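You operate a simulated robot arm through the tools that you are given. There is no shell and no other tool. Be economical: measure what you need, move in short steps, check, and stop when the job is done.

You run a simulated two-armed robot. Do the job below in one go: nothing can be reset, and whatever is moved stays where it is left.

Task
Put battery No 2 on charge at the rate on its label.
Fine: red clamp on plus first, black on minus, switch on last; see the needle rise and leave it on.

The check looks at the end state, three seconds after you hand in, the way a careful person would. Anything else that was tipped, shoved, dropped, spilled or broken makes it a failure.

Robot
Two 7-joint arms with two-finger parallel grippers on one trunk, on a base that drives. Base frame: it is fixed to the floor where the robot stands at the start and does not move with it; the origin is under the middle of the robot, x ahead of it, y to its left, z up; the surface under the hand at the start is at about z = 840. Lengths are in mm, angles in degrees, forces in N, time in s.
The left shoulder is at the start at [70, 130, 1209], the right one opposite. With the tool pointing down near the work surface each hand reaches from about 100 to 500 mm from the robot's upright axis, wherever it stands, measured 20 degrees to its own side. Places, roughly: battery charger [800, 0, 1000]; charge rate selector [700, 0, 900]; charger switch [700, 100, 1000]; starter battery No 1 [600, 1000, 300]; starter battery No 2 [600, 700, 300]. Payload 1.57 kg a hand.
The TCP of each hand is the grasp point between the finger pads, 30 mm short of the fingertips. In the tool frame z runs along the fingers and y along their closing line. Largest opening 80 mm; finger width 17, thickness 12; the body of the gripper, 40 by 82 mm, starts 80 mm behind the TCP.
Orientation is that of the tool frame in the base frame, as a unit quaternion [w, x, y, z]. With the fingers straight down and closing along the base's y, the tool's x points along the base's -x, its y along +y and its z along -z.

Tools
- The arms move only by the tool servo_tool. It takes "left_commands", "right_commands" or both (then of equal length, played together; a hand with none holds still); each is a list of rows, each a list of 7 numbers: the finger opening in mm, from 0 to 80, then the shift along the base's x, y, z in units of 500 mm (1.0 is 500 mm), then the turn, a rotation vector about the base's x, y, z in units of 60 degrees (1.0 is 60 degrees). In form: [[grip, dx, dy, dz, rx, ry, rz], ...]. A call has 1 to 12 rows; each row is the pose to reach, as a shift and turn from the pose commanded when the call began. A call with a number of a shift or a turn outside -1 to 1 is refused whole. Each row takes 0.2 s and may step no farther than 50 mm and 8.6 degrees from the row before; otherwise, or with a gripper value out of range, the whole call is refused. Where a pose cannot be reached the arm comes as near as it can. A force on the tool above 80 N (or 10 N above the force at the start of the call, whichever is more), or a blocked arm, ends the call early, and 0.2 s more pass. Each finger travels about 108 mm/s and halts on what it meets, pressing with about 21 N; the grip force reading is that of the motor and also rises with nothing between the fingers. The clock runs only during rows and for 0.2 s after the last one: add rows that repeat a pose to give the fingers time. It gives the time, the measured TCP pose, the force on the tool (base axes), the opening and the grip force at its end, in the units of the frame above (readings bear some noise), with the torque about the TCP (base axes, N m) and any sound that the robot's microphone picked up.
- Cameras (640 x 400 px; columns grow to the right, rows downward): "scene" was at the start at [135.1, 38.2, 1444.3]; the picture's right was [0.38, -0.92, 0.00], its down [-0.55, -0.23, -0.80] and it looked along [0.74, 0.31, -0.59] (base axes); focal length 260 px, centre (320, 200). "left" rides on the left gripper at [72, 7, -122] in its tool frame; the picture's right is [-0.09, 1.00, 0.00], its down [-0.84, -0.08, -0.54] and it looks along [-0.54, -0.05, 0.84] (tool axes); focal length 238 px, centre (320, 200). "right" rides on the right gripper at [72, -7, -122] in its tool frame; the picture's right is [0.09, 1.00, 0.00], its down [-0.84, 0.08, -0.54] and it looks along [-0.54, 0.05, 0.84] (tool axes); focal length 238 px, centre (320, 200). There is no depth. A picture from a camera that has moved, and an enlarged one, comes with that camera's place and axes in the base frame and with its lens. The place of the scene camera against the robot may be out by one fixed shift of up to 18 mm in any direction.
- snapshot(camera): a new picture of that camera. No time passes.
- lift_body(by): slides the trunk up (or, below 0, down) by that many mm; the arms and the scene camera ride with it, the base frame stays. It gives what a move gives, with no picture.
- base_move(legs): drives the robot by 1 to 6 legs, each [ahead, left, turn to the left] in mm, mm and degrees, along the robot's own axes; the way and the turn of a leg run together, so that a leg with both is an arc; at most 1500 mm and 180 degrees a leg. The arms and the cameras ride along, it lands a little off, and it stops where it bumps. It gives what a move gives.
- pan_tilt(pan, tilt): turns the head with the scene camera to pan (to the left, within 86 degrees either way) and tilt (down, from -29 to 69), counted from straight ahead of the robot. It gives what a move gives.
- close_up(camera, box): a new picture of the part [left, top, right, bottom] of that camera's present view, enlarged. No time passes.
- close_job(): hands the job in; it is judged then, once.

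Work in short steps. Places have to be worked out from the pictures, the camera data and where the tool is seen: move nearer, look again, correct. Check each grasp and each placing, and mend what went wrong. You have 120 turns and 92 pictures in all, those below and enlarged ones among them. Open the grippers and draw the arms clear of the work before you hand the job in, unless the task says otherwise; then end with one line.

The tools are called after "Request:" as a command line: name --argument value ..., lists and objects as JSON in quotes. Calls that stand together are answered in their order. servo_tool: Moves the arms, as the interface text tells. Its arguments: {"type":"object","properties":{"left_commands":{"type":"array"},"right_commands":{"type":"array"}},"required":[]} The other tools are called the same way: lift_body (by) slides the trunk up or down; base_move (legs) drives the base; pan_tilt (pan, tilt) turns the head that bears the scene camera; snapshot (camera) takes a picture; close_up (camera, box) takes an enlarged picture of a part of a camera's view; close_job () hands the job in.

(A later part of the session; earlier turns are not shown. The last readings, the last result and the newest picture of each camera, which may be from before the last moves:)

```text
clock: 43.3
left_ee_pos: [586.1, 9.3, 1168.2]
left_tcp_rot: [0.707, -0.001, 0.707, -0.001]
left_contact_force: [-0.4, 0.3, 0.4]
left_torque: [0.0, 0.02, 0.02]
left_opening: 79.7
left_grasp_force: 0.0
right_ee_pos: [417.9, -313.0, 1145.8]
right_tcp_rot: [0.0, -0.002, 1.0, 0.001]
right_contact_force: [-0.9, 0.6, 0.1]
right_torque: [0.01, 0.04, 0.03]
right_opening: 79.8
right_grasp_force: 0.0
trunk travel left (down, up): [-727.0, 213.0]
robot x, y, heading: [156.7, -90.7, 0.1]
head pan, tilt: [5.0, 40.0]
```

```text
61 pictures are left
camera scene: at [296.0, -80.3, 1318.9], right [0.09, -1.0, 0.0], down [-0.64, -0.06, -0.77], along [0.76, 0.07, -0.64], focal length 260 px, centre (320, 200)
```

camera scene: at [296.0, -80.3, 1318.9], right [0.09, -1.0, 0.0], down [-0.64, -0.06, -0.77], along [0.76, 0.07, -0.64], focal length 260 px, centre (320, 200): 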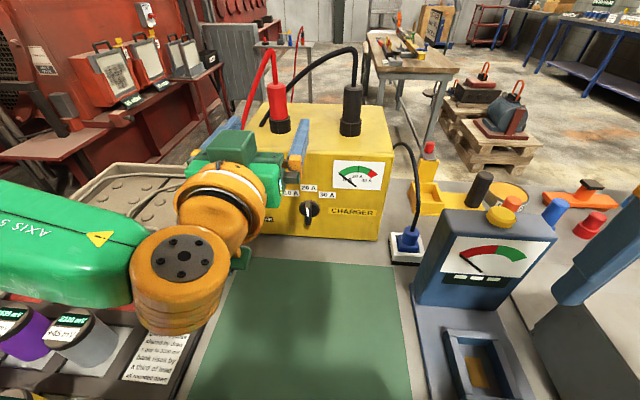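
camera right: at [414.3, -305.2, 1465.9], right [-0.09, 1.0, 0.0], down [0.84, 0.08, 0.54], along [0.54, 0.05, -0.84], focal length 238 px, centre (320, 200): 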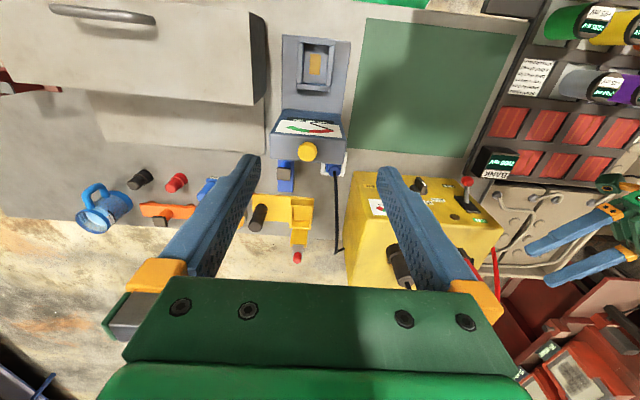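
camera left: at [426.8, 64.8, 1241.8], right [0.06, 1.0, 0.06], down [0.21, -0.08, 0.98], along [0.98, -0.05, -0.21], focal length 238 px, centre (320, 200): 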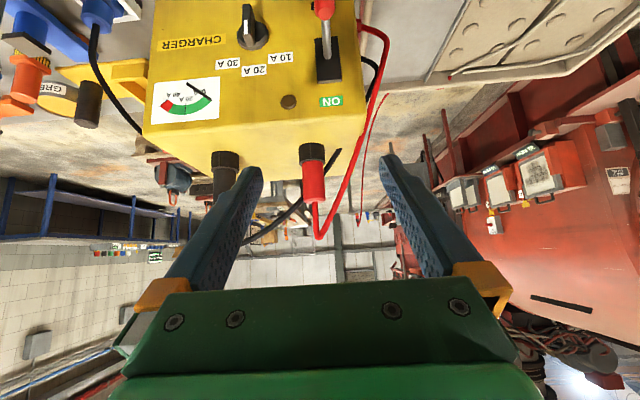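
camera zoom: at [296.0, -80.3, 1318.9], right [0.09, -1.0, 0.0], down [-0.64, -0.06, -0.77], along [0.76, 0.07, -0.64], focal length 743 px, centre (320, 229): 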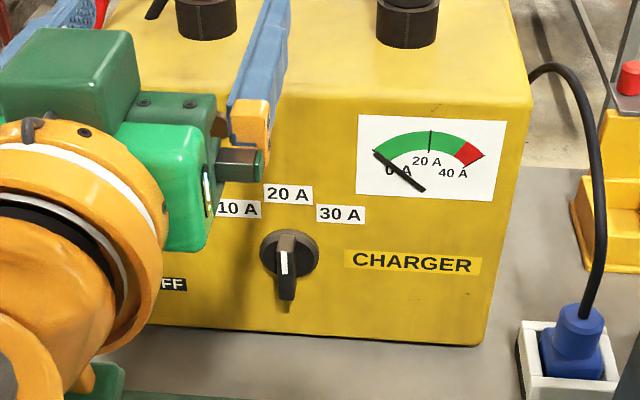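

The white stripe points up to 20 A, so the selector needs one step left to 10 A. I tilt the left tool 20° down (to keep its camera off the bench) and lower the trunk 170 mm.

Request:
servo_tool --left_commands '[[80, 0, -0.01, 0.02, 0, 0.11, 0], [80, 0, -0.03, 0.04, 0, 0.22, 0], [80, 0, -0.05, 0.06, 0, 0.33, 0], [80, 0, -0.05, 0.06, 0, 0.33, 0]]' --right_commands '[[80, -0.02, 0.02, 0, 0, 0, 0], [80, -0.03, 0.04, 0, 0, 0, 0], [80, -0.04, 0.06, 0, 0, 0, 0], [80, -0.04, 0.06, 0, 0, 0, 0]]'

Request:
lift_body --by -170

Request:
snapshot --camera "left"

Request:
snapshot --camera "scene"

```text
clock: 44.3
left_ee_pos: [584.4, -4.0, 1204.6]
left_tcp_rot: [0.574, -0.001, 0.819, 0.0]
left_contact_force: [0.9, 0.0, -0.3]
left_torque: [0.02, 0.0, 0.01]
left_opening: 79.8
left_grasp_force: 0.0
left hand out of reach, approached as far as the arm can: row 3, 4
right_ee_pos: [394.8, -280.8, 1147.0]
right_tcp_rot: [0.002, -0.001, 1.0, 0.001]
right_contact_force: [-0.2, 1.0, 0.4]
right_torque: [0.0, -0.04, -0.02]
right_opening: 79.6
right_grasp_force: 0.1
trunk travel left (down, up): [-727.0, 213.0]
robot x, y, heading: [154.6, -91.6, 0.2]
head pan, tilt: [5.0, 40.0]
```

```text
clock: 46.2
left_ee_pos: [582.8, -6.8, 1036.8]
left_tcp_rot: [0.575, 0.001, 0.818, 0.001]
left_contact_force: [0.3, 0.1, 0.9]
left_torque: [-0.02, -0.02, -0.01]
left_opening: 80.0
left_grasp_force: 0.0
right_ee_pos: [395.5, -286.8, 977.8]
right_tcp_rot: [0.001, -0.001, 1.0, 0.002]
right_contact_force: [-0.5, 0.5, 0.4]
right_torque: [-0.02, 0.03, -0.02]
right_opening: 80.2
right_grasp_force: 0.0
trunk travel left (down, up): [-557.0, 383.0]
robot x, y, heading: [156.7, -94.6, 0.2]
head pan, tilt: [5.0, 40.0]
heard: click
```

```text
60 pictures are left
camera left: at [444.5, -1.5, 1010.7], right [0.03, 1.0, 0.09], down [-0.23, -0.08, 0.97], along [0.97, -0.05, 0.22], focal length 238 px, centre (320, 200)
```

left: 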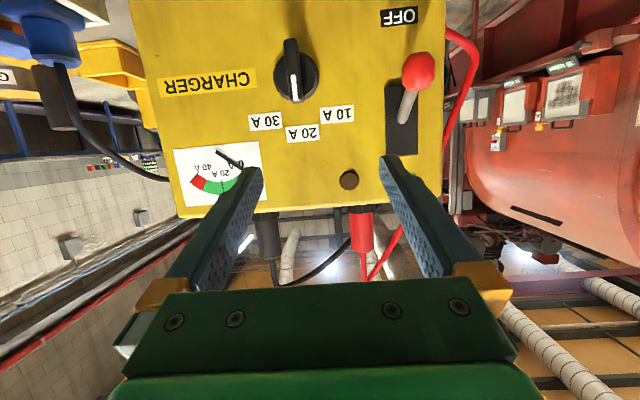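

```text
59 pictures are left
camera scene: at [294.4, -84.2, 1150.9], right [0.09, -1.0, 0.0], down [-0.64, -0.05, -0.77], along [0.76, 0.07, -0.64], focal length 260 px, centre (320, 200)
```

scene: 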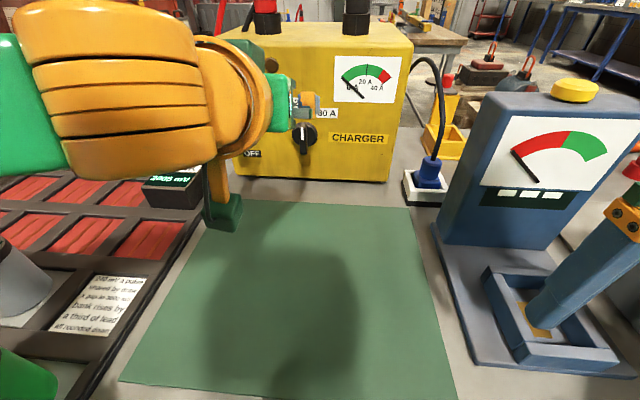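

A click was heard while lowering; I check that I have not touched something, e.g. the yellow button at the board's corner.

Request:
pan_tilt --pan 60 --tilt 60

Request:
snapshot --camera "scene"

Request:
snapshot --camera "right"

```text
clock: 47.5
left_ee_pos: [580.0, -13.5, 1036.9]
left_tcp_rot: [0.576, 0.001, 0.817, 0.005]
left_contact_force: [-0.3, 0.8, -1.1]
left_torque: [0.01, -0.14, -0.05]
left_opening: 80.2
left_grasp_force: 0.0
right_ee_pos: [394.4, -290.6, 976.0]
right_tcp_rot: [0.002, -0.002, 1.0, 0.006]
right_contact_force: [0.1, 0.7, -2.0]
right_torque: [-0.05, -0.04, -0.02]
right_opening: 79.8
right_grasp_force: 0.0
trunk travel left (down, up): [-557.0, 383.0]
robot x, y, heading: [159.1, -89.9, 0.2]
head pan, tilt: [60.0, 60.0]
```

```text
58 pictures are left
camera scene: at [240.8, -39.6, 1123.3], right [0.87, -0.5, 0.0], down [-0.43, -0.75, -0.51], along [0.25, 0.44, -0.86], focal length 260 px, centre (320, 200)
```

scene: 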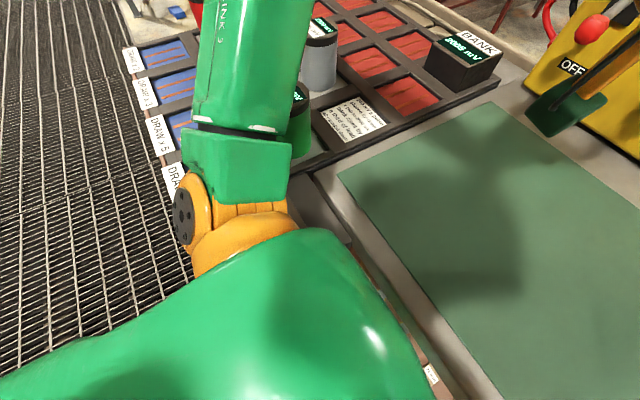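

```text
57 pictures are left
camera right: at [322.1, -299.9, 1096.8], right [-0.09, 1.0, 0.01], down [0.83, 0.07, 0.55], along [0.54, 0.06, -0.84], focal length 238 px, centre (320, 200)
```

right: 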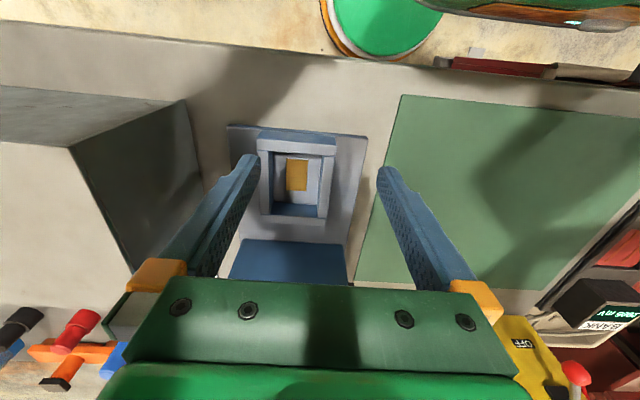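

The left shoulder sat over the yellow button there; lowering at this spot is wrong. I raise the trunk back, and shift the robot to the right, away from the button.

Request:
lift_body --by 150

Request:
base_move --legs '[[-20, 0, 0], [0, -150, 0]]'

Request:
snapshot --camera "scene"

```text
clock: 49.2
left_ee_pos: [584.7, -3.8, 1183.6]
left_tcp_rot: [0.575, -0.001, 0.818, 0.001]
left_contact_force: [0.4, 0.6, 0.5]
left_torque: [0.0, 0.0, 0.03]
left_opening: 80.2
left_grasp_force: 0.0
right_ee_pos: [398.3, -281.3, 1125.9]
right_tcp_rot: [0.0, -0.001, 1.0, 0.001]
right_contact_force: [-0.6, -0.5, 0.8]
right_torque: [-0.01, 0.01, -0.01]
right_opening: 79.9
right_grasp_force: 0.1
trunk travel left (down, up): [-707.0, 233.0]
robot x, y, heading: [155.6, -93.7, -0.1]
head pan, tilt: [60.0, 60.0]
```

```text
clock: 51.0
left_ee_pos: [565.4, -150.9, 1183.0]
left_tcp_rot: [0.575, -0.002, 0.818, -0.001]
left_contact_force: [1.0, -0.2, -0.4]
left_torque: [0.0, -0.04, -0.02]
left_opening: 79.9
left_grasp_force: 0.0
right_ee_pos: [376.3, -429.2, 1127.3]
right_tcp_rot: [0.0, -0.003, 1.0, -0.001]
right_contact_force: [0.4, -0.8, -0.2]
right_torque: [0.0, 0.0, 0.01]
right_opening: 79.9
right_grasp_force: 0.0
trunk travel left (down, up): [-707.0, 233.0]
robot x, y, heading: [140.8, -242.2, 0.2]
head pan, tilt: [60.0, 60.0]
```

```text
56 pictures are left
camera scene: at [224.5, -176.4, 1272.0], right [0.87, -0.5, 0.0], down [-0.43, -0.75, -0.5], along [0.25, 0.43, -0.87], focal length 260 px, centre (320, 200)
```

scene: 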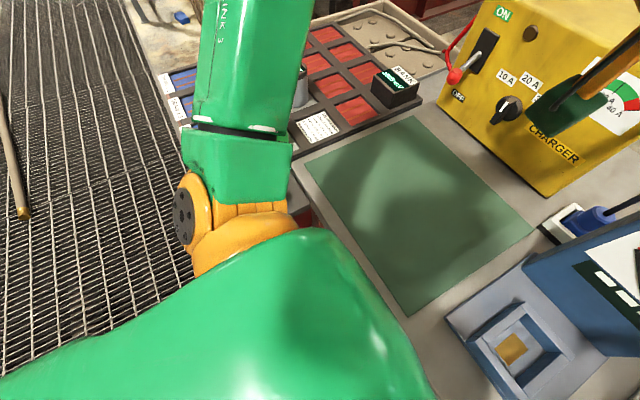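

Now I try driving ahead from here to find the bench limit.

Request:
base_move --legs '[[120, 0, 0]]'

Request:
pan_tilt --pan 30 --tilt 50

Request:
snapshot --camera "scene"

```text
clock: 52.2
left_ee_pos: [683.2, -151.5, 1184.7]
left_tcp_rot: [0.575, -0.002, 0.818, 0.001]
left_contact_force: [0.2, 0.8, 0.3]
left_torque: [0.02, 0.01, 0.01]
left_opening: 79.8
left_grasp_force: 0.1
right_ee_pos: [495.3, -431.2, 1126.5]
right_tcp_rot: [0.001, -0.002, 1.0, 0.001]
right_contact_force: [-0.6, -0.4, -1.1]
right_torque: [-0.01, -0.03, -0.01]
right_opening: 80.1
right_grasp_force: 0.1
trunk travel left (down, up): [-707.0, 233.0]
robot x, y, heading: [257.6, -241.3, 0.2]
head pan, tilt: [60.0, 60.0]
```

```text
clock: 53.2
left_ee_pos: [683.4, -152.1, 1183.6]
left_tcp_rot: [0.575, -0.002, 0.818, 0.001]
left_contact_force: [-0.3, 0.5, 0.5]
left_torque: [-0.02, -0.02, -0.01]
left_opening: 79.4
left_grasp_force: 0.0
right_ee_pos: [496.5, -430.7, 1126.6]
right_tcp_rot: [0.0, -0.002, 1.0, 0.001]
right_contact_force: [0.1, -0.3, 0.1]
right_torque: [0.01, 0.02, 0.02]
right_opening: 80.1
right_grasp_force: 0.1
trunk travel left (down, up): [-707.0, 233.0]
robot x, y, heading: [255.2, -241.0, 0.2]
head pan, tilt: [30.0, 50.0]
```

```text
55 pictures are left
camera scene: at [377.1, -197.5, 1284.7], right [0.5, -0.86, 0.0], down [-0.66, -0.39, -0.64], along [0.56, 0.32, -0.77], focal length 260 px, centre (320, 200)
```

scene: 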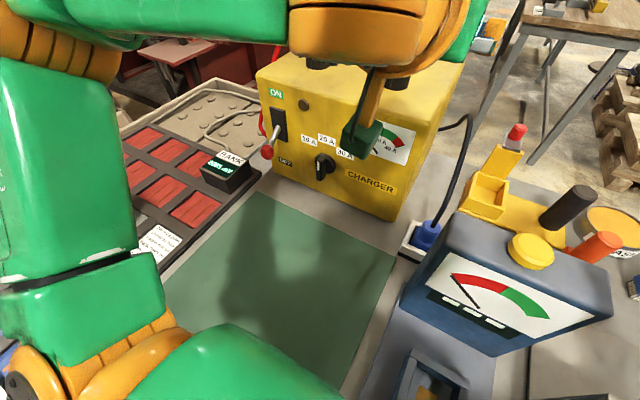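

Here the robot got to x=256 unhindered, so reach is fine. I draw the left hand back to x≈600, y≈−17, lift the right hand, then lower the trunk only 70 mm.

Request:
servo_tool --left_commands '[[80, -0.08, 0, 0, 0, 0, 0], [80, -0.16, 0.03, 0, 0, 0, 0], [80, -0.2, 0.1, 0, 0, 0, 0], [80, -0.2, 0.19, 0, 0, 0, 0], [80, -0.2, 0.27, 0, 0, 0, 0], [80, -0.2, 0.27, 0, 0, 0, 0]]' --right_commands '[[80, 0, 0, 0.04, 0, 0, 0], [80, -0.02, 0, 0.08, 0, 0, 0], [80, -0.04, 0, 0.12, 0, 0, 0], [80, -0.06, 0, 0.14, 0, 0, 0], [80, -0.06, 0, 0.14, 0, 0, 0], [80, -0.06, 0, 0.14, 0, 0, 0]]'

Request:
lift_body --by -70

Request:
snapshot --camera "left"

Request:
snapshot --camera "scene"

```text
clock: 54.6
left_ee_pos: [584.0, -17.5, 1183.5]
left_tcp_rot: [0.575, -0.001, 0.818, 0.0]
left_contact_force: [0.4, -0.4, -1.0]
left_torque: [0.01, -0.02, 0.02]
left_opening: 79.9
left_grasp_force: 0.0
right_ee_pos: [488.2, -403.3, 1147.6]
right_tcp_rot: [0.0, -0.001, 1.0, 0.001]
right_contact_force: [0.2, -0.6, -0.5]
right_torque: [0.01, -0.02, -0.03]
right_opening: 80.0
right_grasp_force: 0.1
right hand out of reach, approached as far as the arm can: row 1, 2, 3, 4, 5, 6
trunk travel left (down, up): [-707.0, 233.0]
robot x, y, heading: [256.6, -244.3, 0.3]
head pan, tilt: [30.0, 50.0]
```

```text
clock: 55.7
left_ee_pos: [583.3, -16.9, 1114.2]
left_tcp_rot: [0.575, -0.001, 0.818, 0.0]
left_contact_force: [-0.4, 0.3, 0.5]
left_torque: [0.01, -0.01, -0.01]
left_opening: 80.0
left_grasp_force: 0.1
right_ee_pos: [489.7, -402.3, 1077.4]
right_tcp_rot: [0.002, -0.001, 1.0, 0.0]
right_contact_force: [-0.7, 0.9, -0.8]
right_torque: [-0.01, -0.04, -0.01]
right_opening: 79.9
right_grasp_force: 0.0
trunk travel left (down, up): [-637.0, 303.0]
robot x, y, heading: [260.1, -242.0, 0.1]
head pan, tilt: [30.0, 50.0]
```

```text
54 pictures are left
camera left: at [444.8, -11.3, 1088.8], right [0.03, 1.0, 0.09], down [-0.23, -0.08, 0.97], along [0.97, -0.05, 0.22], focal length 238 px, centre (320, 200)
```

left: 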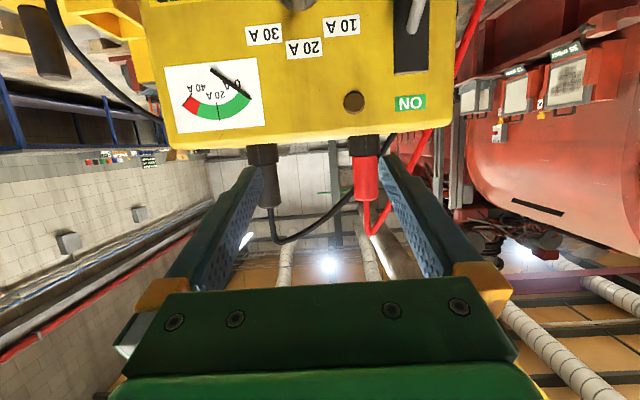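

```text
53 pictures are left
camera scene: at [377.3, -197.6, 1214.7], right [0.5, -0.86, 0.0], down [-0.66, -0.39, -0.64], along [0.56, 0.32, -0.77], focal length 260 px, centre (320, 200)
```

scene: 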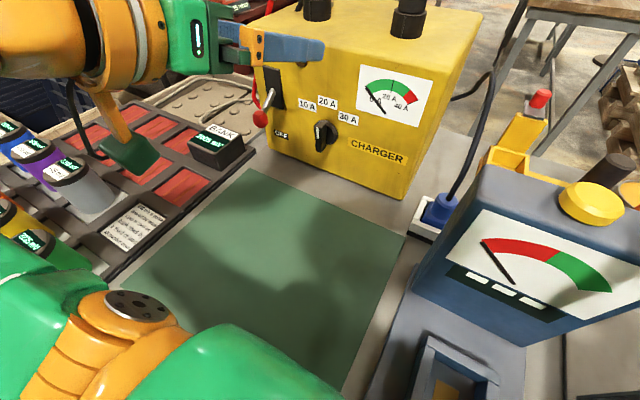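

Knob is at about [733, −28, 931]. I lower the hand in front of it with fingers half open and check the alignment before advancing.

Request:
servo_tool --left_commands '[[60, 0, -0.02, -0.09, 0, 0, 0], [50, 0, -0.02, -0.18, 0, 0, 0], [50, 0, -0.02, -0.27, 0, 0, 0], [50, 0.04, -0.02, -0.35, 0, 0, 0], [50, 0.1, -0.02, -0.35, 0, 0, 0], [50, 0.1, -0.02, -0.35, 0, 0, 0]]'

Request:
snapshot --camera "left"

Request:
close_up --camera "scene" --box '[200, 20, 400, 160]'

```text
clock: 56.9
left_ee_pos: [667.9, 13.2, 981.3]
left_tcp_rot: [0.601, -0.001, 0.799, 0.002]
left_contact_force: [-20.1, 4.4, 26.7]
left_torque: [-0.9, -0.43, -0.69]
left_opening: 47.8
left_grasp_force: 0.0
left hand out of reach, approached as far as the arm can: row 1, 2, 3, 4, 5
right_ee_pos: [474.2, -403.7, 1079.7]
right_tcp_rot: [0.008, -0.004, 1.0, 0.002]
right_contact_force: [-0.3, 0.2, 0.0]
right_torque: [-0.01, 0.0, -0.01]
right_opening: 80.0
right_grasp_force: 0.0
trunk travel left (down, up): [-637.0, 303.0]
robot x, y, heading: [255.3, -241.5, 0.2]
head pan, tilt: [30.0, 50.0]
stopped in row 5 (left hand): the force on the tool passed its limit at 82 N (the readings are from after the stop); the commanded pose is now the measured one
```

```text
52 pictures are left
camera left: at [530.3, 20.0, 947.1], right [0.02, 1.0, 0.09], down [-0.29, -0.08, 0.95], along [0.96, -0.05, 0.29], focal length 238 px, centre (320, 200)
```

left: 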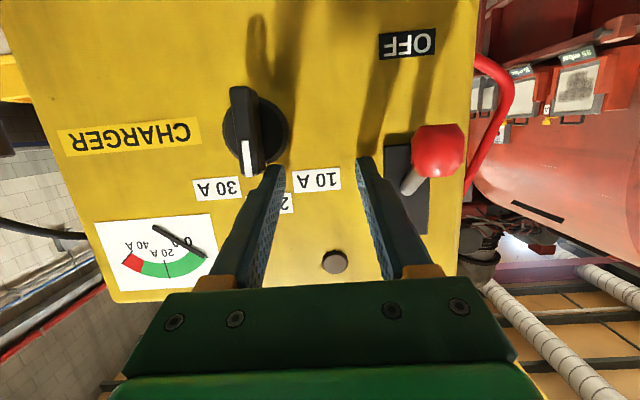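

```text
2.86 times, centred on (300, 90) of scene
camera zoom: at [361.6, -199.0, 1216.3], right [0.5, -0.86, 0.01], down [-0.65, -0.39, -0.65], along [0.57, 0.33, -0.76], focal length 743 px, centre (377, 514)
```

zoom: 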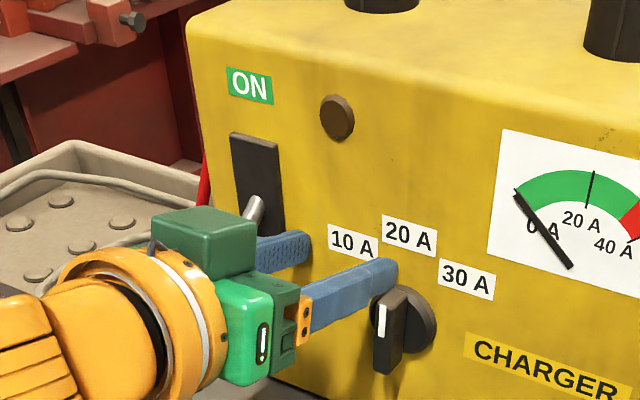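

The hand strayed at its reach limit and the fingertips met the charger face (x≈697). I back off at once, and check the charger hasn't moved.

Request:
servo_tool --left_commands '[[50, -0.06, 0, 0.01, 0, 0, 0], [40, -0.12, 0, 0.03, 0, 0.1, 0], [20, -0.14, -0.02, 0.05, 0, 0.2, 0], [0, -0.14, -0.04, 0.08, 0, 0.3, 0], [0, -0.14, -0.08, 0.08, 0, 0.3, 0], [0, -0.14, -0.12, 0.08, 0, 0.3, 0], [0, -0.14, -0.12, 0.08, 0, 0.3, 0]]'

Request:
snapshot --camera "scene"

Request:
snapshot --camera "left"

```text
clock: 58.5
left_ee_pos: [610.2, -44.2, 1012.1]
left_tcp_rot: [0.457, -0.001, 0.89, 0.0]
left_contact_force: [0.7, -0.2, -0.7]
left_torque: [0.0, 0.03, -0.05]
left_opening: 0.2
left_grasp_force: 20.7
left hand out of reach, approached as far as the arm can: row 1, 2, 3
right_ee_pos: [489.5, -401.3, 1077.3]
right_tcp_rot: [0.002, -0.002, 1.0, 0.001]
right_contact_force: [-0.1, -0.6, -0.4]
right_torque: [-0.01, 0.0, 0.03]
right_opening: 80.2
right_grasp_force: 0.1
trunk travel left (down, up): [-637.0, 303.0]
robot x, y, heading: [255.3, -241.0, 0.1]
head pan, tilt: [30.0, 50.0]
```

```text
50 pictures are left
camera scene: at [377.3, -196.8, 1214.7], right [0.5, -0.86, 0.0], down [-0.66, -0.39, -0.64], along [0.56, 0.32, -0.77], focal length 260 px, centre (320, 200)
```

scene: 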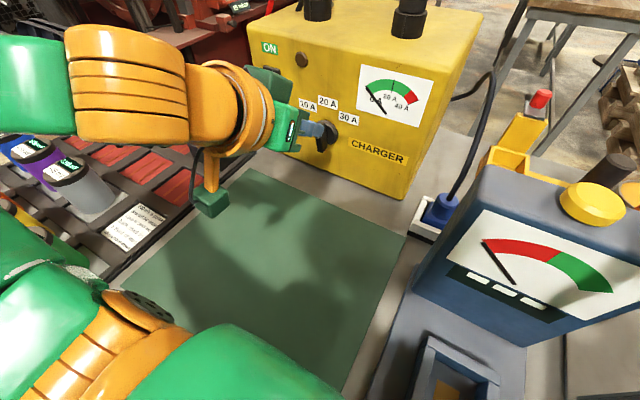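

```text
49 pictures are left
camera left: at [469.1, -38.9, 1024.6], right [0.05, 1.0, 0.07], down [0.05, -0.08, 1.0], along [1.0, -0.05, -0.05], focal length 238 px, centre (320, 200)
```

left: 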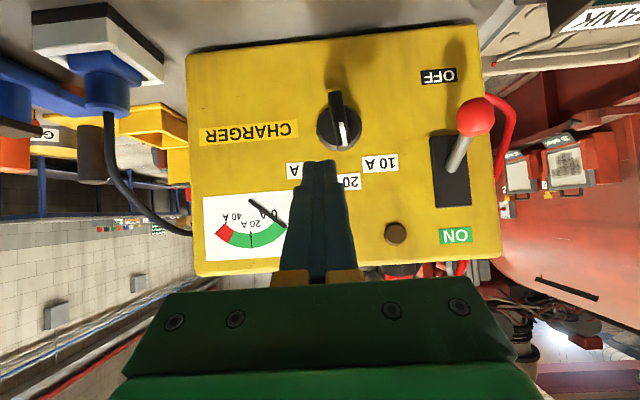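

The charger has not moved (same pixels as before). The camera now gives the knob at ≈[695, −25, 946] with its bar upright; I'll push its upper half to the left (10 A) with closed fingertips. First I stage to the right of the bar.

Request:
servo_tool --left_commands '[[0, 0, -0.05, 0, 0, 0, 0], [0, 0.04, -0.05, -0.03, 0, 0, 0], [0, 0.08, -0.05, -0.065, 0, 0, 0], [0, 0.09, -0.05, -0.065, 0, 0, 0], [0, 0.09, -0.05, -0.065, 0, 0, 0]]'

Request:
snapshot --camera "left"

Request:
close_up --camera "scene" --box '[240, 60, 400, 180]'

```text
clock: 59.6
left_ee_pos: [654.1, -69.4, 979.4]
left_tcp_rot: [0.458, 0.0, 0.889, 0.0]
left_contact_force: [0.4, -0.9, 0.1]
left_torque: [0.03, -0.01, 0.01]
left_opening: 0.1
left_grasp_force: 21.4
right_ee_pos: [488.6, -403.4, 1077.3]
right_tcp_rot: [0.001, -0.002, 1.0, 0.001]
right_contact_force: [-0.4, 0.0, 0.1]
right_torque: [0.01, 0.01, -0.01]
right_opening: 80.1
right_grasp_force: 0.1
trunk travel left (down, up): [-637.0, 303.0]
robot x, y, heading: [255.5, -239.5, 0.0]
head pan, tilt: [30.0, 50.0]
```

```text
48 pictures are left
camera left: at [513.9, -63.8, 992.6], right [0.05, 1.0, 0.08], down [0.05, -0.08, 1.0], along [1.0, -0.05, -0.05], focal length 238 px, centre (320, 200)
```

left: 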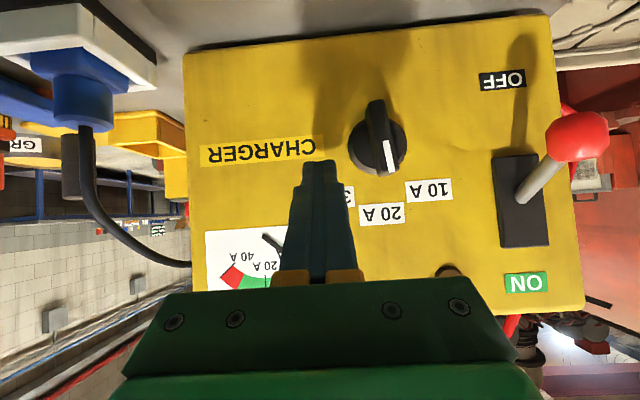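

```text
3.33 times, centred on (320, 120) of scene
camera zoom: at [377.4, -197.1, 1214.7], right [0.5, -0.86, 0.0], down [-0.66, -0.39, -0.64], along [0.56, 0.32, -0.77], focal length 867 px, centre (320, 467)
```

zoom: 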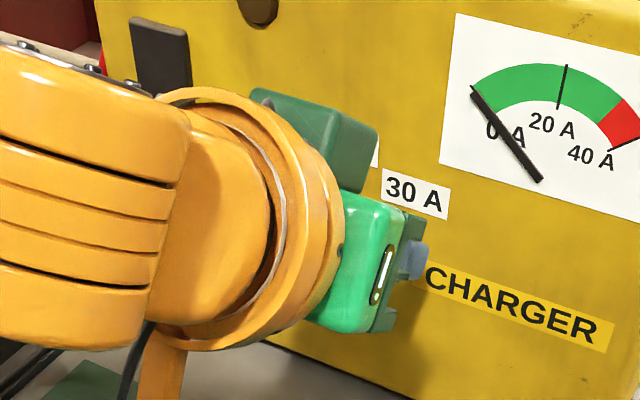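

The fingertip is right of the bar at its upper-half height. I push to the left in small steps.

Request:
servo_tool --left_commands '[[0, 0.01, 0.02, 0, 0, 0, 0], [0, 0.01, 0.04, 0, 0, 0, 0], [0, 0.01, 0.06, 0, 0, 0, 0], [0, 0.01, 0.07, 0, 0, 0, 0], [0, 0.01, 0.08, 0, 0, 0, 0], [0, 0.01, 0.08, 0, 0, 0, 0]]'

Request:
snapshot --camera "left"

```text
clock: 61.0
left_ee_pos: [659.5, -33.3, 981.2]
left_tcp_rot: [0.458, 0.0, 0.889, 0.001]
left_contact_force: [1.1, -6.3, 3.5]
left_torque: [-0.09, -0.1, -0.14]
left_opening: 0.1
left_grasp_force: 20.6
right_ee_pos: [488.4, -405.0, 1075.6]
right_tcp_rot: [0.0, -0.002, 1.0, 0.002]
right_contact_force: [-0.4, -0.1, 0.2]
right_torque: [0.02, -0.02, 0.0]
right_opening: 80.0
right_grasp_force: 0.2
trunk travel left (down, up): [-637.0, 303.0]
robot x, y, heading: [254.6, -243.0, 0.4]
head pan, tilt: [30.0, 50.0]
```

```text
46 pictures are left
camera left: at [519.1, -26.8, 993.4], right [0.05, 1.0, 0.08], down [0.04, -0.08, 1.0], along [1.0, -0.05, -0.05], focal length 238 px, centre (320, 200)
```

left: 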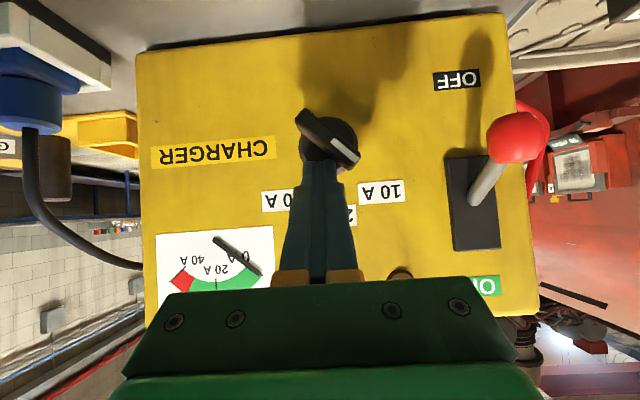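

The bar now points toward 10 A. I retract the finger and inspect.

Request:
servo_tool --left_commands '[[0, 0, -0.01, 0.01, 0, 0, 0], [0, -0.04, -0.02, 0.04, 0, 0, 0], [0, -0.1, -0.02, 0.08, 0, 0, 0], [0, -0.12, -0.02, 0.08, 0, 0, 0]]'

Request:
close_up --camera "left" --box '[220, 60, 460, 210]'

```text
clock: 62.0
left_ee_pos: [599.7, -40.0, 1018.7]
left_tcp_rot: [0.457, -0.002, 0.89, 0.002]
left_contact_force: [-0.3, 0.1, -0.1]
left_torque: [0.03, -0.02, -0.04]
left_opening: 0.1
left_grasp_force: 20.9
right_ee_pos: [489.3, -402.2, 1077.1]
right_tcp_rot: [0.0, -0.002, 1.0, 0.001]
right_contact_force: [-0.1, 0.2, 0.7]
right_torque: [0.02, 0.0, -0.01]
right_opening: 79.9
right_grasp_force: 0.1
trunk travel left (down, up): [-637.0, 303.0]
robot x, y, heading: [257.2, -238.4, 0.0]
head pan, tilt: [30.0, 50.0]
```

```text
2.67 times, centred on (340, 135) of left
camera zoom: at [458.8, -33.4, 1032.5], right [0.05, 1.0, 0.08], down [0.05, -0.08, 1.0], along [1.0, -0.05, -0.05], focal length 636 px, centre (267, 373)
```

zoom: 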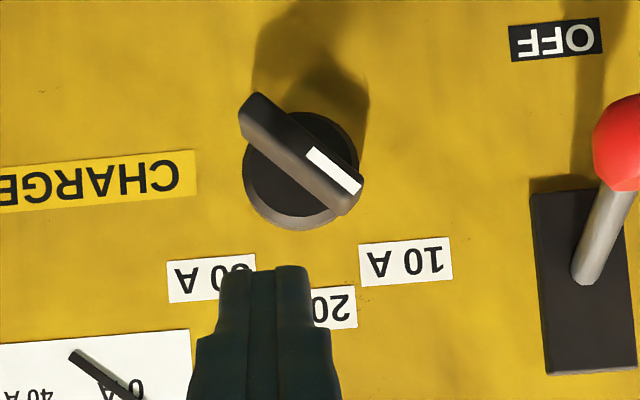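

The selector now points at 10 A. Left-camera triangulation puts the red clamp at [779, 39, 1084–1170]. I raise the hand in front of it, nearly level, fingers open 60.

Request:
servo_tool --left_commands '[[10, 0, 0, 0.06, 0, 0, 0], [30, 0, 0.03, 0.12, 0, -0.07, 0], [50, 0, 0.06, 0.18, 0, -0.14, 0], [60, 0, 0.09, 0.24, 0, -0.21, 0], [60, 0.02, 0.12, 0.25, 0, -0.28, 0], [60, 0.04, 0.158, 0.25, 0, -0.35, 0], [60, 0.06, 0.158, 0.25, 0, -0.427, 0], [60, 0.06, 0.158, 0.25, 0, -0.427, 0]]'

Request:
snapshot --camera "left"

Request:
snapshot --camera "scene"

```text
clock: 63.9
left_ee_pos: [628.6, 37.8, 1143.6]
left_tcp_rot: [0.643, -0.001, 0.766, 0.001]
left_contact_force: [-1.5, 0.1, -0.2]
left_torque: [0.02, 0.0, 0.0]
left_opening: 60.1
left_grasp_force: 0.0
right_ee_pos: [489.4, -402.7, 1077.4]
right_tcp_rot: [0.001, -0.001, 1.0, 0.001]
right_contact_force: [-1.0, -0.8, -0.6]
right_torque: [-0.04, -0.02, -0.01]
right_opening: 80.1
right_grasp_force: 0.1
trunk travel left (down, up): [-637.0, 303.0]
robot x, y, heading: [257.6, -241.5, 0.5]
head pan, tilt: [30.0, 50.0]
```

```text
44 pictures are left
camera left: at [496.9, 44.5, 1095.0], right [0.01, 1.0, 0.09], down [-0.39, -0.08, 0.92], along [0.92, -0.05, 0.39], focal length 238 px, centre (320, 200)
```

left: 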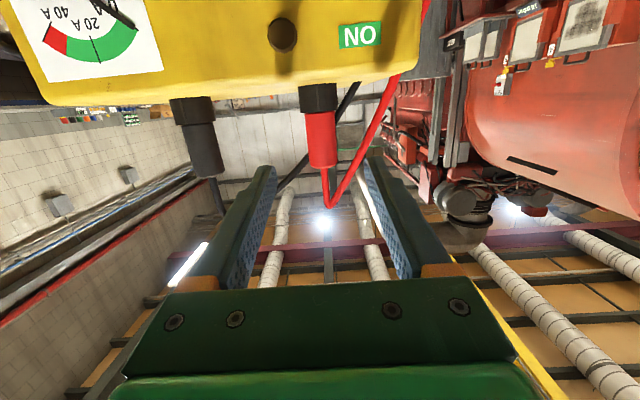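

```text
43 pictures are left
camera scene: at [377.1, -197.4, 1214.7], right [0.5, -0.86, 0.0], down [-0.66, -0.39, -0.64], along [0.56, 0.32, -0.77], focal length 260 px, centre (320, 200)
```

scene: 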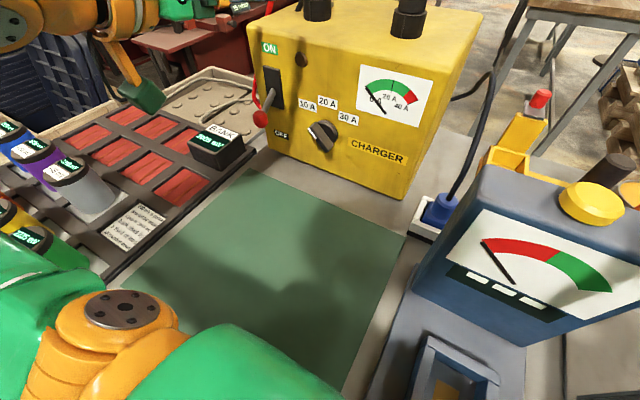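

Knob at 10 A is confirmed by both cameras. Hand is centred on the clamp at y≈38; I close to 52 mm and advance straight onto it.

Request:
servo_tool --left_commands '[[52, 0.05, 0, -0.012, 0, 0, 0], [52, 0.1, 0, -0.012, 0, 0, 0], [52, 0.15, 0, -0.012, 0, 0, 0], [52, 0.2, 0, -0.012, 0, 0, 0], [52, 0.24, 0, -0.012, 0, 0, 0], [52, 0.24, 0, -0.012, 0, 0, 0]]'

Request:
snapshot --camera "left"

```text
clock: 65.2
left_ee_pos: [749.2, 38.8, 1138.1]
left_tcp_rot: [0.644, -0.002, 0.765, 0.001]
left_contact_force: [-0.9, -0.1, -0.7]
left_torque: [0.02, -0.01, -0.03]
left_opening: 52.2
left_grasp_force: 0.1
right_ee_pos: [489.3, -402.1, 1078.0]
right_tcp_rot: [0.002, -0.002, 1.0, 0.0]
right_contact_force: [0.6, -0.2, 0.8]
right_torque: [0.0, -0.03, 0.0]
right_opening: 80.1
right_grasp_force: 0.1
trunk travel left (down, up): [-637.0, 303.0]
robot x, y, heading: [254.5, -243.1, 0.4]
head pan, tilt: [30.0, 50.0]
```

```text
42 pictures are left
camera left: at [617.2, 45.1, 1089.5], right [0.01, 1.0, 0.09], down [-0.39, -0.08, 0.92], along [0.92, -0.05, 0.39], focal length 238 px, centre (320, 200)
```

left: 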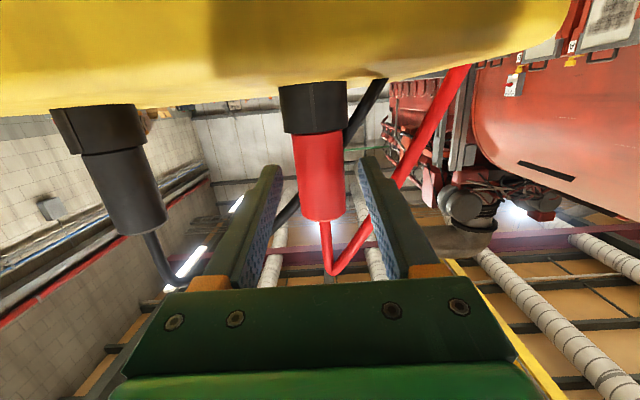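

The clamp lies between the fingers. I advance the last 30 mm and close.

Request:
servo_tool --left_commands '[[52, 0.03, 0, 0, 0, 0, 0], [52, 0.058, 0, 0, 0, 0, 0], [30, 0.058, 0, 0, 0, 0, 0], [20, 0.058, 0, 0, 0, 0, 0], [20, 0.058, 0, 0, 0, 0, 0]]'

Request:
snapshot --camera "left"

```text
clock: 66.5
left_ee_pos: [780.5, 39.5, 1139.5]
left_tcp_rot: [0.643, -0.002, 0.766, 0.001]
left_contact_force: [2.0, 0.7, -0.7]
left_torque: [-0.02, 0.02, 0.01]
left_opening: 32.0
left_grasp_force: 20.6
right_ee_pos: [489.3, -401.4, 1077.1]
right_tcp_rot: [0.0, -0.003, 1.0, 0.001]
right_contact_force: [-0.5, -0.1, 0.1]
right_torque: [-0.02, -0.01, -0.02]
right_opening: 80.0
right_grasp_force: 0.0
trunk travel left (down, up): [-637.0, 303.0]
robot x, y, heading: [256.5, -244.9, 0.4]
head pan, tilt: [30.0, 50.0]
```

```text
41 pictures are left
camera left: at [647.0, 45.1, 1089.1], right [0.01, 1.0, 0.09], down [-0.39, -0.08, 0.92], along [0.92, -0.05, 0.39], focal length 238 px, centre (320, 200)
```

left: 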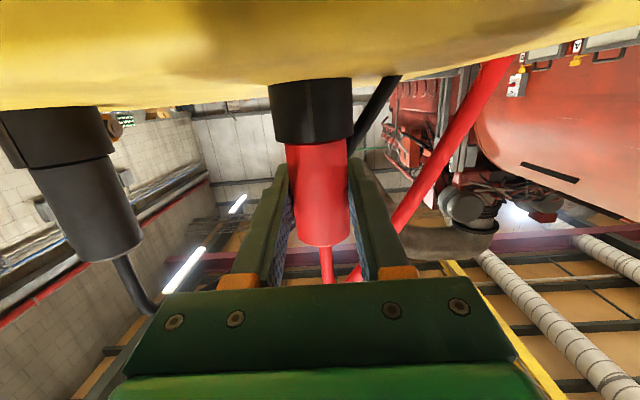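

Grip holds at 32 mm, 21 N. I lift straight up.

Request:
servo_tool --left_commands '[[20, 0, 0, 0.03, 0, 0, 0], [20, 0, 0, 0.08, 0, 0, 0], [20, 0, 0, 0.14, 0, 0, 0], [20, 0, 0, 0.2, 0, 0, 0], [20, 0, 0, 0.2, 0, 0, 0]]'

Request:
snapshot --camera "left"

```text
clock: 67.7
left_ee_pos: [780.1, 40.0, 1237.2]
left_tcp_rot: [0.643, -0.001, 0.766, 0.0]
left_contact_force: [0.1, 0.4, -2.6]
left_torque: [0.02, -0.02, 0.04]
left_opening: 32.3
left_grasp_force: 20.8
right_ee_pos: [490.1, -402.2, 1077.9]
right_tcp_rot: [0.0, -0.002, 1.0, 0.0]
right_contact_force: [0.7, -0.4, -0.6]
right_torque: [0.01, 0.01, 0.01]
right_opening: 80.2
right_grasp_force: 0.2
trunk travel left (down, up): [-637.0, 303.0]
robot x, y, heading: [254.9, -239.3, 0.2]
head pan, tilt: [30.0, 50.0]
```

```text
40 pictures are left
camera left: at [646.9, 46.2, 1188.9], right [0.01, 1.0, 0.09], down [-0.39, -0.08, 0.92], along [0.92, -0.05, 0.39], focal length 238 px, centre (320, 200)
```

left: 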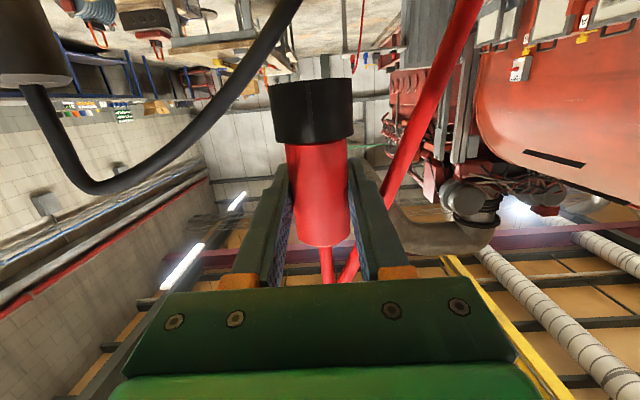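

The red clamp is held and free. I draw the hand back toward me at height, then drive back from the bench.

Request:
servo_tool --left_commands '[[20, -0.08, 0, 0.02, 0, 0, 0], [20, -0.16, 0, 0.02, 0, 0, 0], [20, -0.24, 0, 0.02, 0, 0, 0], [20, -0.32, 0, 0.02, 0, 0, 0], [20, -0.32, 0, 0.02, 0, 0, 0]]'

Request:
base_move --legs '[[-320, 0, 0]]'

Request:
snapshot --camera "scene"

```text
clock: 68.8
left_ee_pos: [621.3, 38.8, 1248.4]
left_tcp_rot: [0.643, -0.002, 0.766, 0.001]
left_contact_force: [0.1, 0.4, -3.5]
left_torque: [0.02, 0.0, -0.01]
left_opening: 32.0
left_grasp_force: 21.4
right_ee_pos: [489.3, -403.2, 1077.1]
right_tcp_rot: [0.0, -0.002, 1.0, 0.001]
right_contact_force: [0.0, -0.3, -0.2]
right_torque: [0.02, -0.02, -0.02]
right_opening: 80.3
right_grasp_force: 0.0
trunk travel left (down, up): [-637.0, 303.0]
robot x, y, heading: [257.6, -240.8, 0.3]
head pan, tilt: [30.0, 50.0]
```

```text
clock: 71.0
left_ee_pos: [303.9, 38.6, 1248.0]
left_tcp_rot: [0.643, 0.0, 0.766, 0.0]
left_contact_force: [0.1, -0.6, -3.6]
left_torque: [-0.02, 0.02, 0.01]
left_opening: 32.5
left_grasp_force: 20.9
right_ee_pos: [171.5, -403.2, 1076.3]
right_tcp_rot: [0.0, -0.002, 1.0, 0.0]
right_contact_force: [-0.2, -0.4, -0.1]
right_torque: [0.01, 0.02, -0.03]
right_opening: 80.0
right_grasp_force: 0.1
trunk travel left (down, up): [-637.0, 303.0]
robot x, y, heading: [-59.3, -244.8, 0.0]
head pan, tilt: [30.0, 50.0]
```

```text
39 pictures are left
camera scene: at [61.6, -198.0, 1214.5], right [0.5, -0.87, 0.0], down [-0.66, -0.38, -0.64], along [0.55, 0.32, -0.77], focal length 260 px, centre (320, 200)
```

scene: 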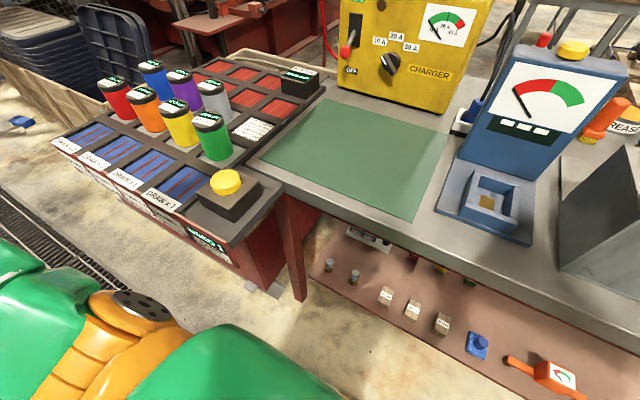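

Shelf and board look undisturbed. I drive left in two legs, watching the force for cable pull.

Request:
base_move --legs '[[0, 450, 0]]'

Request:
pan_tilt --pan 10 --tilt 45

Request:
snapshot --camera "scene"

```text
clock: 73.7
left_ee_pos: [301.8, 491.0, 1247.3]
left_tcp_rot: [0.642, -0.001, 0.766, 0.0]
left_contact_force: [-0.3, -0.2, -3.4]
left_torque: [-0.03, 0.02, 0.0]
left_opening: 32.3
left_grasp_force: 20.8
right_ee_pos: [170.5, 49.0, 1076.4]
right_tcp_rot: [0.001, -0.002, 1.0, 0.001]
right_contact_force: [-0.2, -0.4, -0.1]
right_torque: [0.0, -0.02, 0.02]
right_opening: 80.1
right_grasp_force: 0.0
trunk travel left (down, up): [-637.0, 303.0]
robot x, y, heading: [-64.9, 214.7, -0.2]
head pan, tilt: [30.0, 50.0]
```

```text
clock: 74.5
left_ee_pos: [302.1, 492.5, 1247.4]
left_tcp_rot: [0.643, -0.001, 0.766, 0.0]
left_contact_force: [0.2, 0.2, -2.3]
left_torque: [0.01, 0.02, -0.01]
left_opening: 32.2
left_grasp_force: 21.6
right_ee_pos: [169.9, 51.5, 1077.6]
right_tcp_rot: [-0.001, -0.002, 1.0, 0.0]
right_contact_force: [0.3, 0.4, 0.5]
right_torque: [-0.04, 0.03, 0.03]
right_opening: 80.3
right_grasp_force: 0.0
trunk travel left (down, up): [-637.0, 303.0]
robot x, y, heading: [-59.0, 211.7, 0.1]
head pan, tilt: [10.0, 45.0]
```

```text
38 pictures are left
camera scene: at [72.7, 231.9, 1221.5], right [0.18, -0.98, 0.0], down [-0.7, -0.13, -0.71], along [0.7, 0.12, -0.71], focal length 260 px, centre (320, 200)
```

scene: 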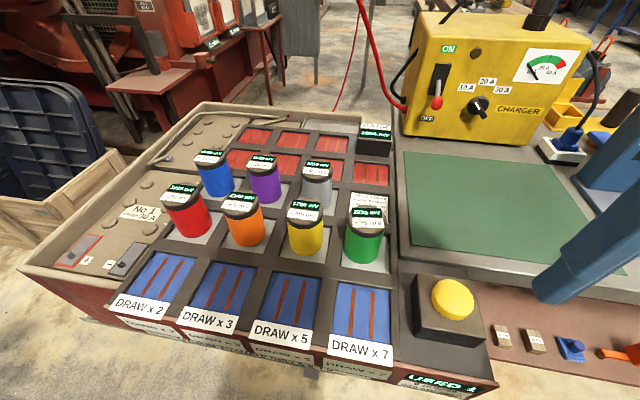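

The cable hangs in a high arc, clear of the cells. I continue left to stand before battery No 2 and look with both cameras.

Request:
base_move --legs '[[0, 440, 0]]'

Request:
snapshot --camera "scene"

Request:
snapshot --camera "right"

```text
clock: 77.2
left_ee_pos: [300.7, 929.2, 1247.9]
left_tcp_rot: [0.642, 0.0, 0.766, 0.0]
left_contact_force: [-0.9, -0.6, -4.3]
left_torque: [0.0, -0.05, -0.05]
left_opening: 32.1
left_grasp_force: 21.1
right_ee_pos: [169.5, 487.9, 1077.2]
right_tcp_rot: [0.0, -0.002, 1.0, 0.002]
right_contact_force: [-0.6, 0.7, -0.1]
right_torque: [0.01, 0.01, 0.0]
right_opening: 80.2
right_grasp_force: 0.0
trunk travel left (down, up): [-637.0, 303.0]
robot x, y, heading: [-65.8, 651.1, 0.1]
head pan, tilt: [10.0, 45.0]
```

```text
37 pictures are left
camera scene: at [71.8, 669.5, 1221.5], right [0.18, -0.98, 0.0], down [-0.7, -0.12, -0.71], along [0.7, 0.12, -0.71], focal length 260 px, centre (320, 200)
```

scene: 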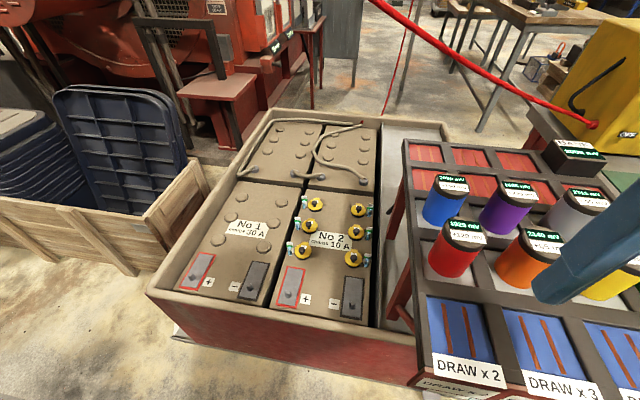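

```text
36 pictures are left
camera right: at [98.2, 480.2, 1198.6], right [-0.09, 1.0, 0.0], down [0.84, 0.08, 0.54], along [0.54, 0.05, -0.84], focal length 238 px, centre (320, 200)
```

right: 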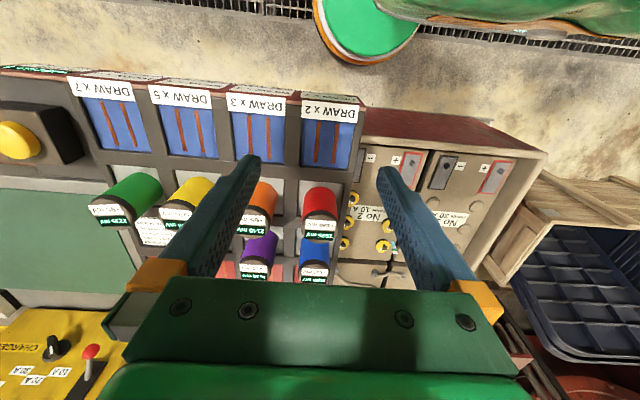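

I enlarge the battery terminals in both views to triangulate the plus post.

Request:
close_up --camera "right" --box '[340, 130, 520, 240]'

Request:
close_up --camera "scene" --box '[240, 230, 400, 350]'

```text
3.56 times, centred on (430, 185) of right
camera zoom: at [98.2, 480.2, 1198.6], right [-0.09, 1.0, 0.0], down [0.84, 0.08, 0.54], along [0.54, 0.05, -0.84], focal length 848 px, centre (-71, 253)
```

zoom: 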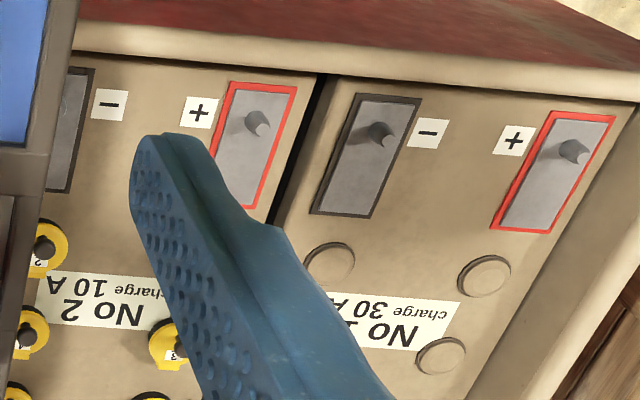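

```text
3.33 times, centred on (320, 290) of scene
camera zoom: at [71.8, 669.5, 1221.5], right [0.18, -0.98, 0.0], down [-0.7, -0.12, -0.71], along [0.7, 0.12, -0.71], focal length 867 px, centre (320, -100)
```

zoom: 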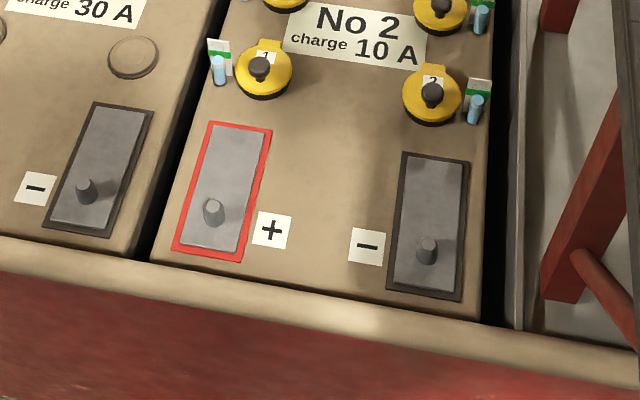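

Plus post is at about [392, 815, 485], minus about [394, 628, 485]. The board front reaches out to x≈160, so before lowering I back up 140 mm to keep the right arm clear of it; then I lower the trunk in stages.

Request:
base_move --legs '[[-140, 20, 0]]'

Request:
lift_body --by -250

Request:
pan_tilt --pan -20 --tilt 45

Request:
snapshot --camera "scene"

```text
clock: 78.5
left_ee_pos: [163.1, 951.3, 1246.5]
left_tcp_rot: [0.642, -0.001, 0.767, 0.0]
left_contact_force: [-1.0, 0.5, -3.1]
left_torque: [-0.01, -0.01, -0.01]
left_opening: 32.0
left_grasp_force: 20.8
right_ee_pos: [30.7, 508.1, 1076.4]
right_tcp_rot: [-0.001, -0.002, 1.0, 0.001]
right_contact_force: [1.1, -0.9, -0.7]
right_torque: [0.0, -0.01, -0.03]
right_opening: 80.0
right_grasp_force: 0.0
trunk travel left (down, up): [-637.0, 303.0]
robot x, y, heading: [-200.9, 671.3, 0.1]
head pan, tilt: [10.0, 45.0]
```

```text
clock: 81.1
left_ee_pos: [162.6, 950.9, 997.4]
left_tcp_rot: [0.643, 0.0, 0.766, -0.001]
left_contact_force: [0.6, 0.9, -3.3]
left_torque: [-0.04, 0.03, -0.01]
left_opening: 32.2
left_grasp_force: 20.5
right_ee_pos: [29.8, 508.0, 827.6]
right_tcp_rot: [-0.001, -0.002, 1.0, 0.001]
right_contact_force: [-0.4, 0.2, -0.9]
right_torque: [0.01, 0.0, -0.01]
right_opening: 80.2
right_grasp_force: 0.0
trunk travel left (down, up): [-387.0, 553.0]
robot x, y, heading: [-201.2, 671.9, 0.1]
head pan, tilt: [10.0, 45.0]
```

```text
clock: 82.1
left_ee_pos: [161.4, 950.5, 996.7]
left_tcp_rot: [0.642, -0.001, 0.767, 0.0]
left_contact_force: [0.5, -0.1, -3.4]
left_torque: [0.01, -0.01, 0.0]
left_opening: 31.9
left_grasp_force: 21.0
right_ee_pos: [30.1, 509.0, 826.2]
right_tcp_rot: [-0.001, -0.001, 1.0, 0.001]
right_contact_force: [0.0, -0.4, -0.7]
right_torque: [-0.02, -0.01, -0.02]
right_opening: 80.0
right_grasp_force: 0.0
trunk travel left (down, up): [-387.0, 553.0]
robot x, y, heading: [-201.3, 671.0, 0.1]
head pan, tilt: [-20.0, 45.0]
```

```text
33 pictures are left
camera scene: at [-71.0, 648.2, 971.6], right [-0.34, -0.94, 0.0], down [-0.67, 0.24, -0.71], along [0.66, -0.24, -0.71], focal length 260 px, centre (320, 200)
```

scene: 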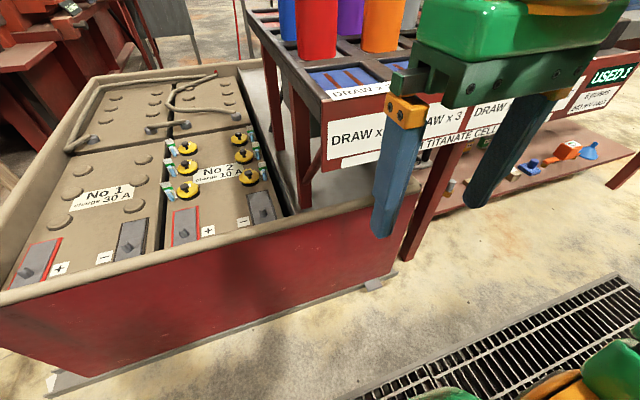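

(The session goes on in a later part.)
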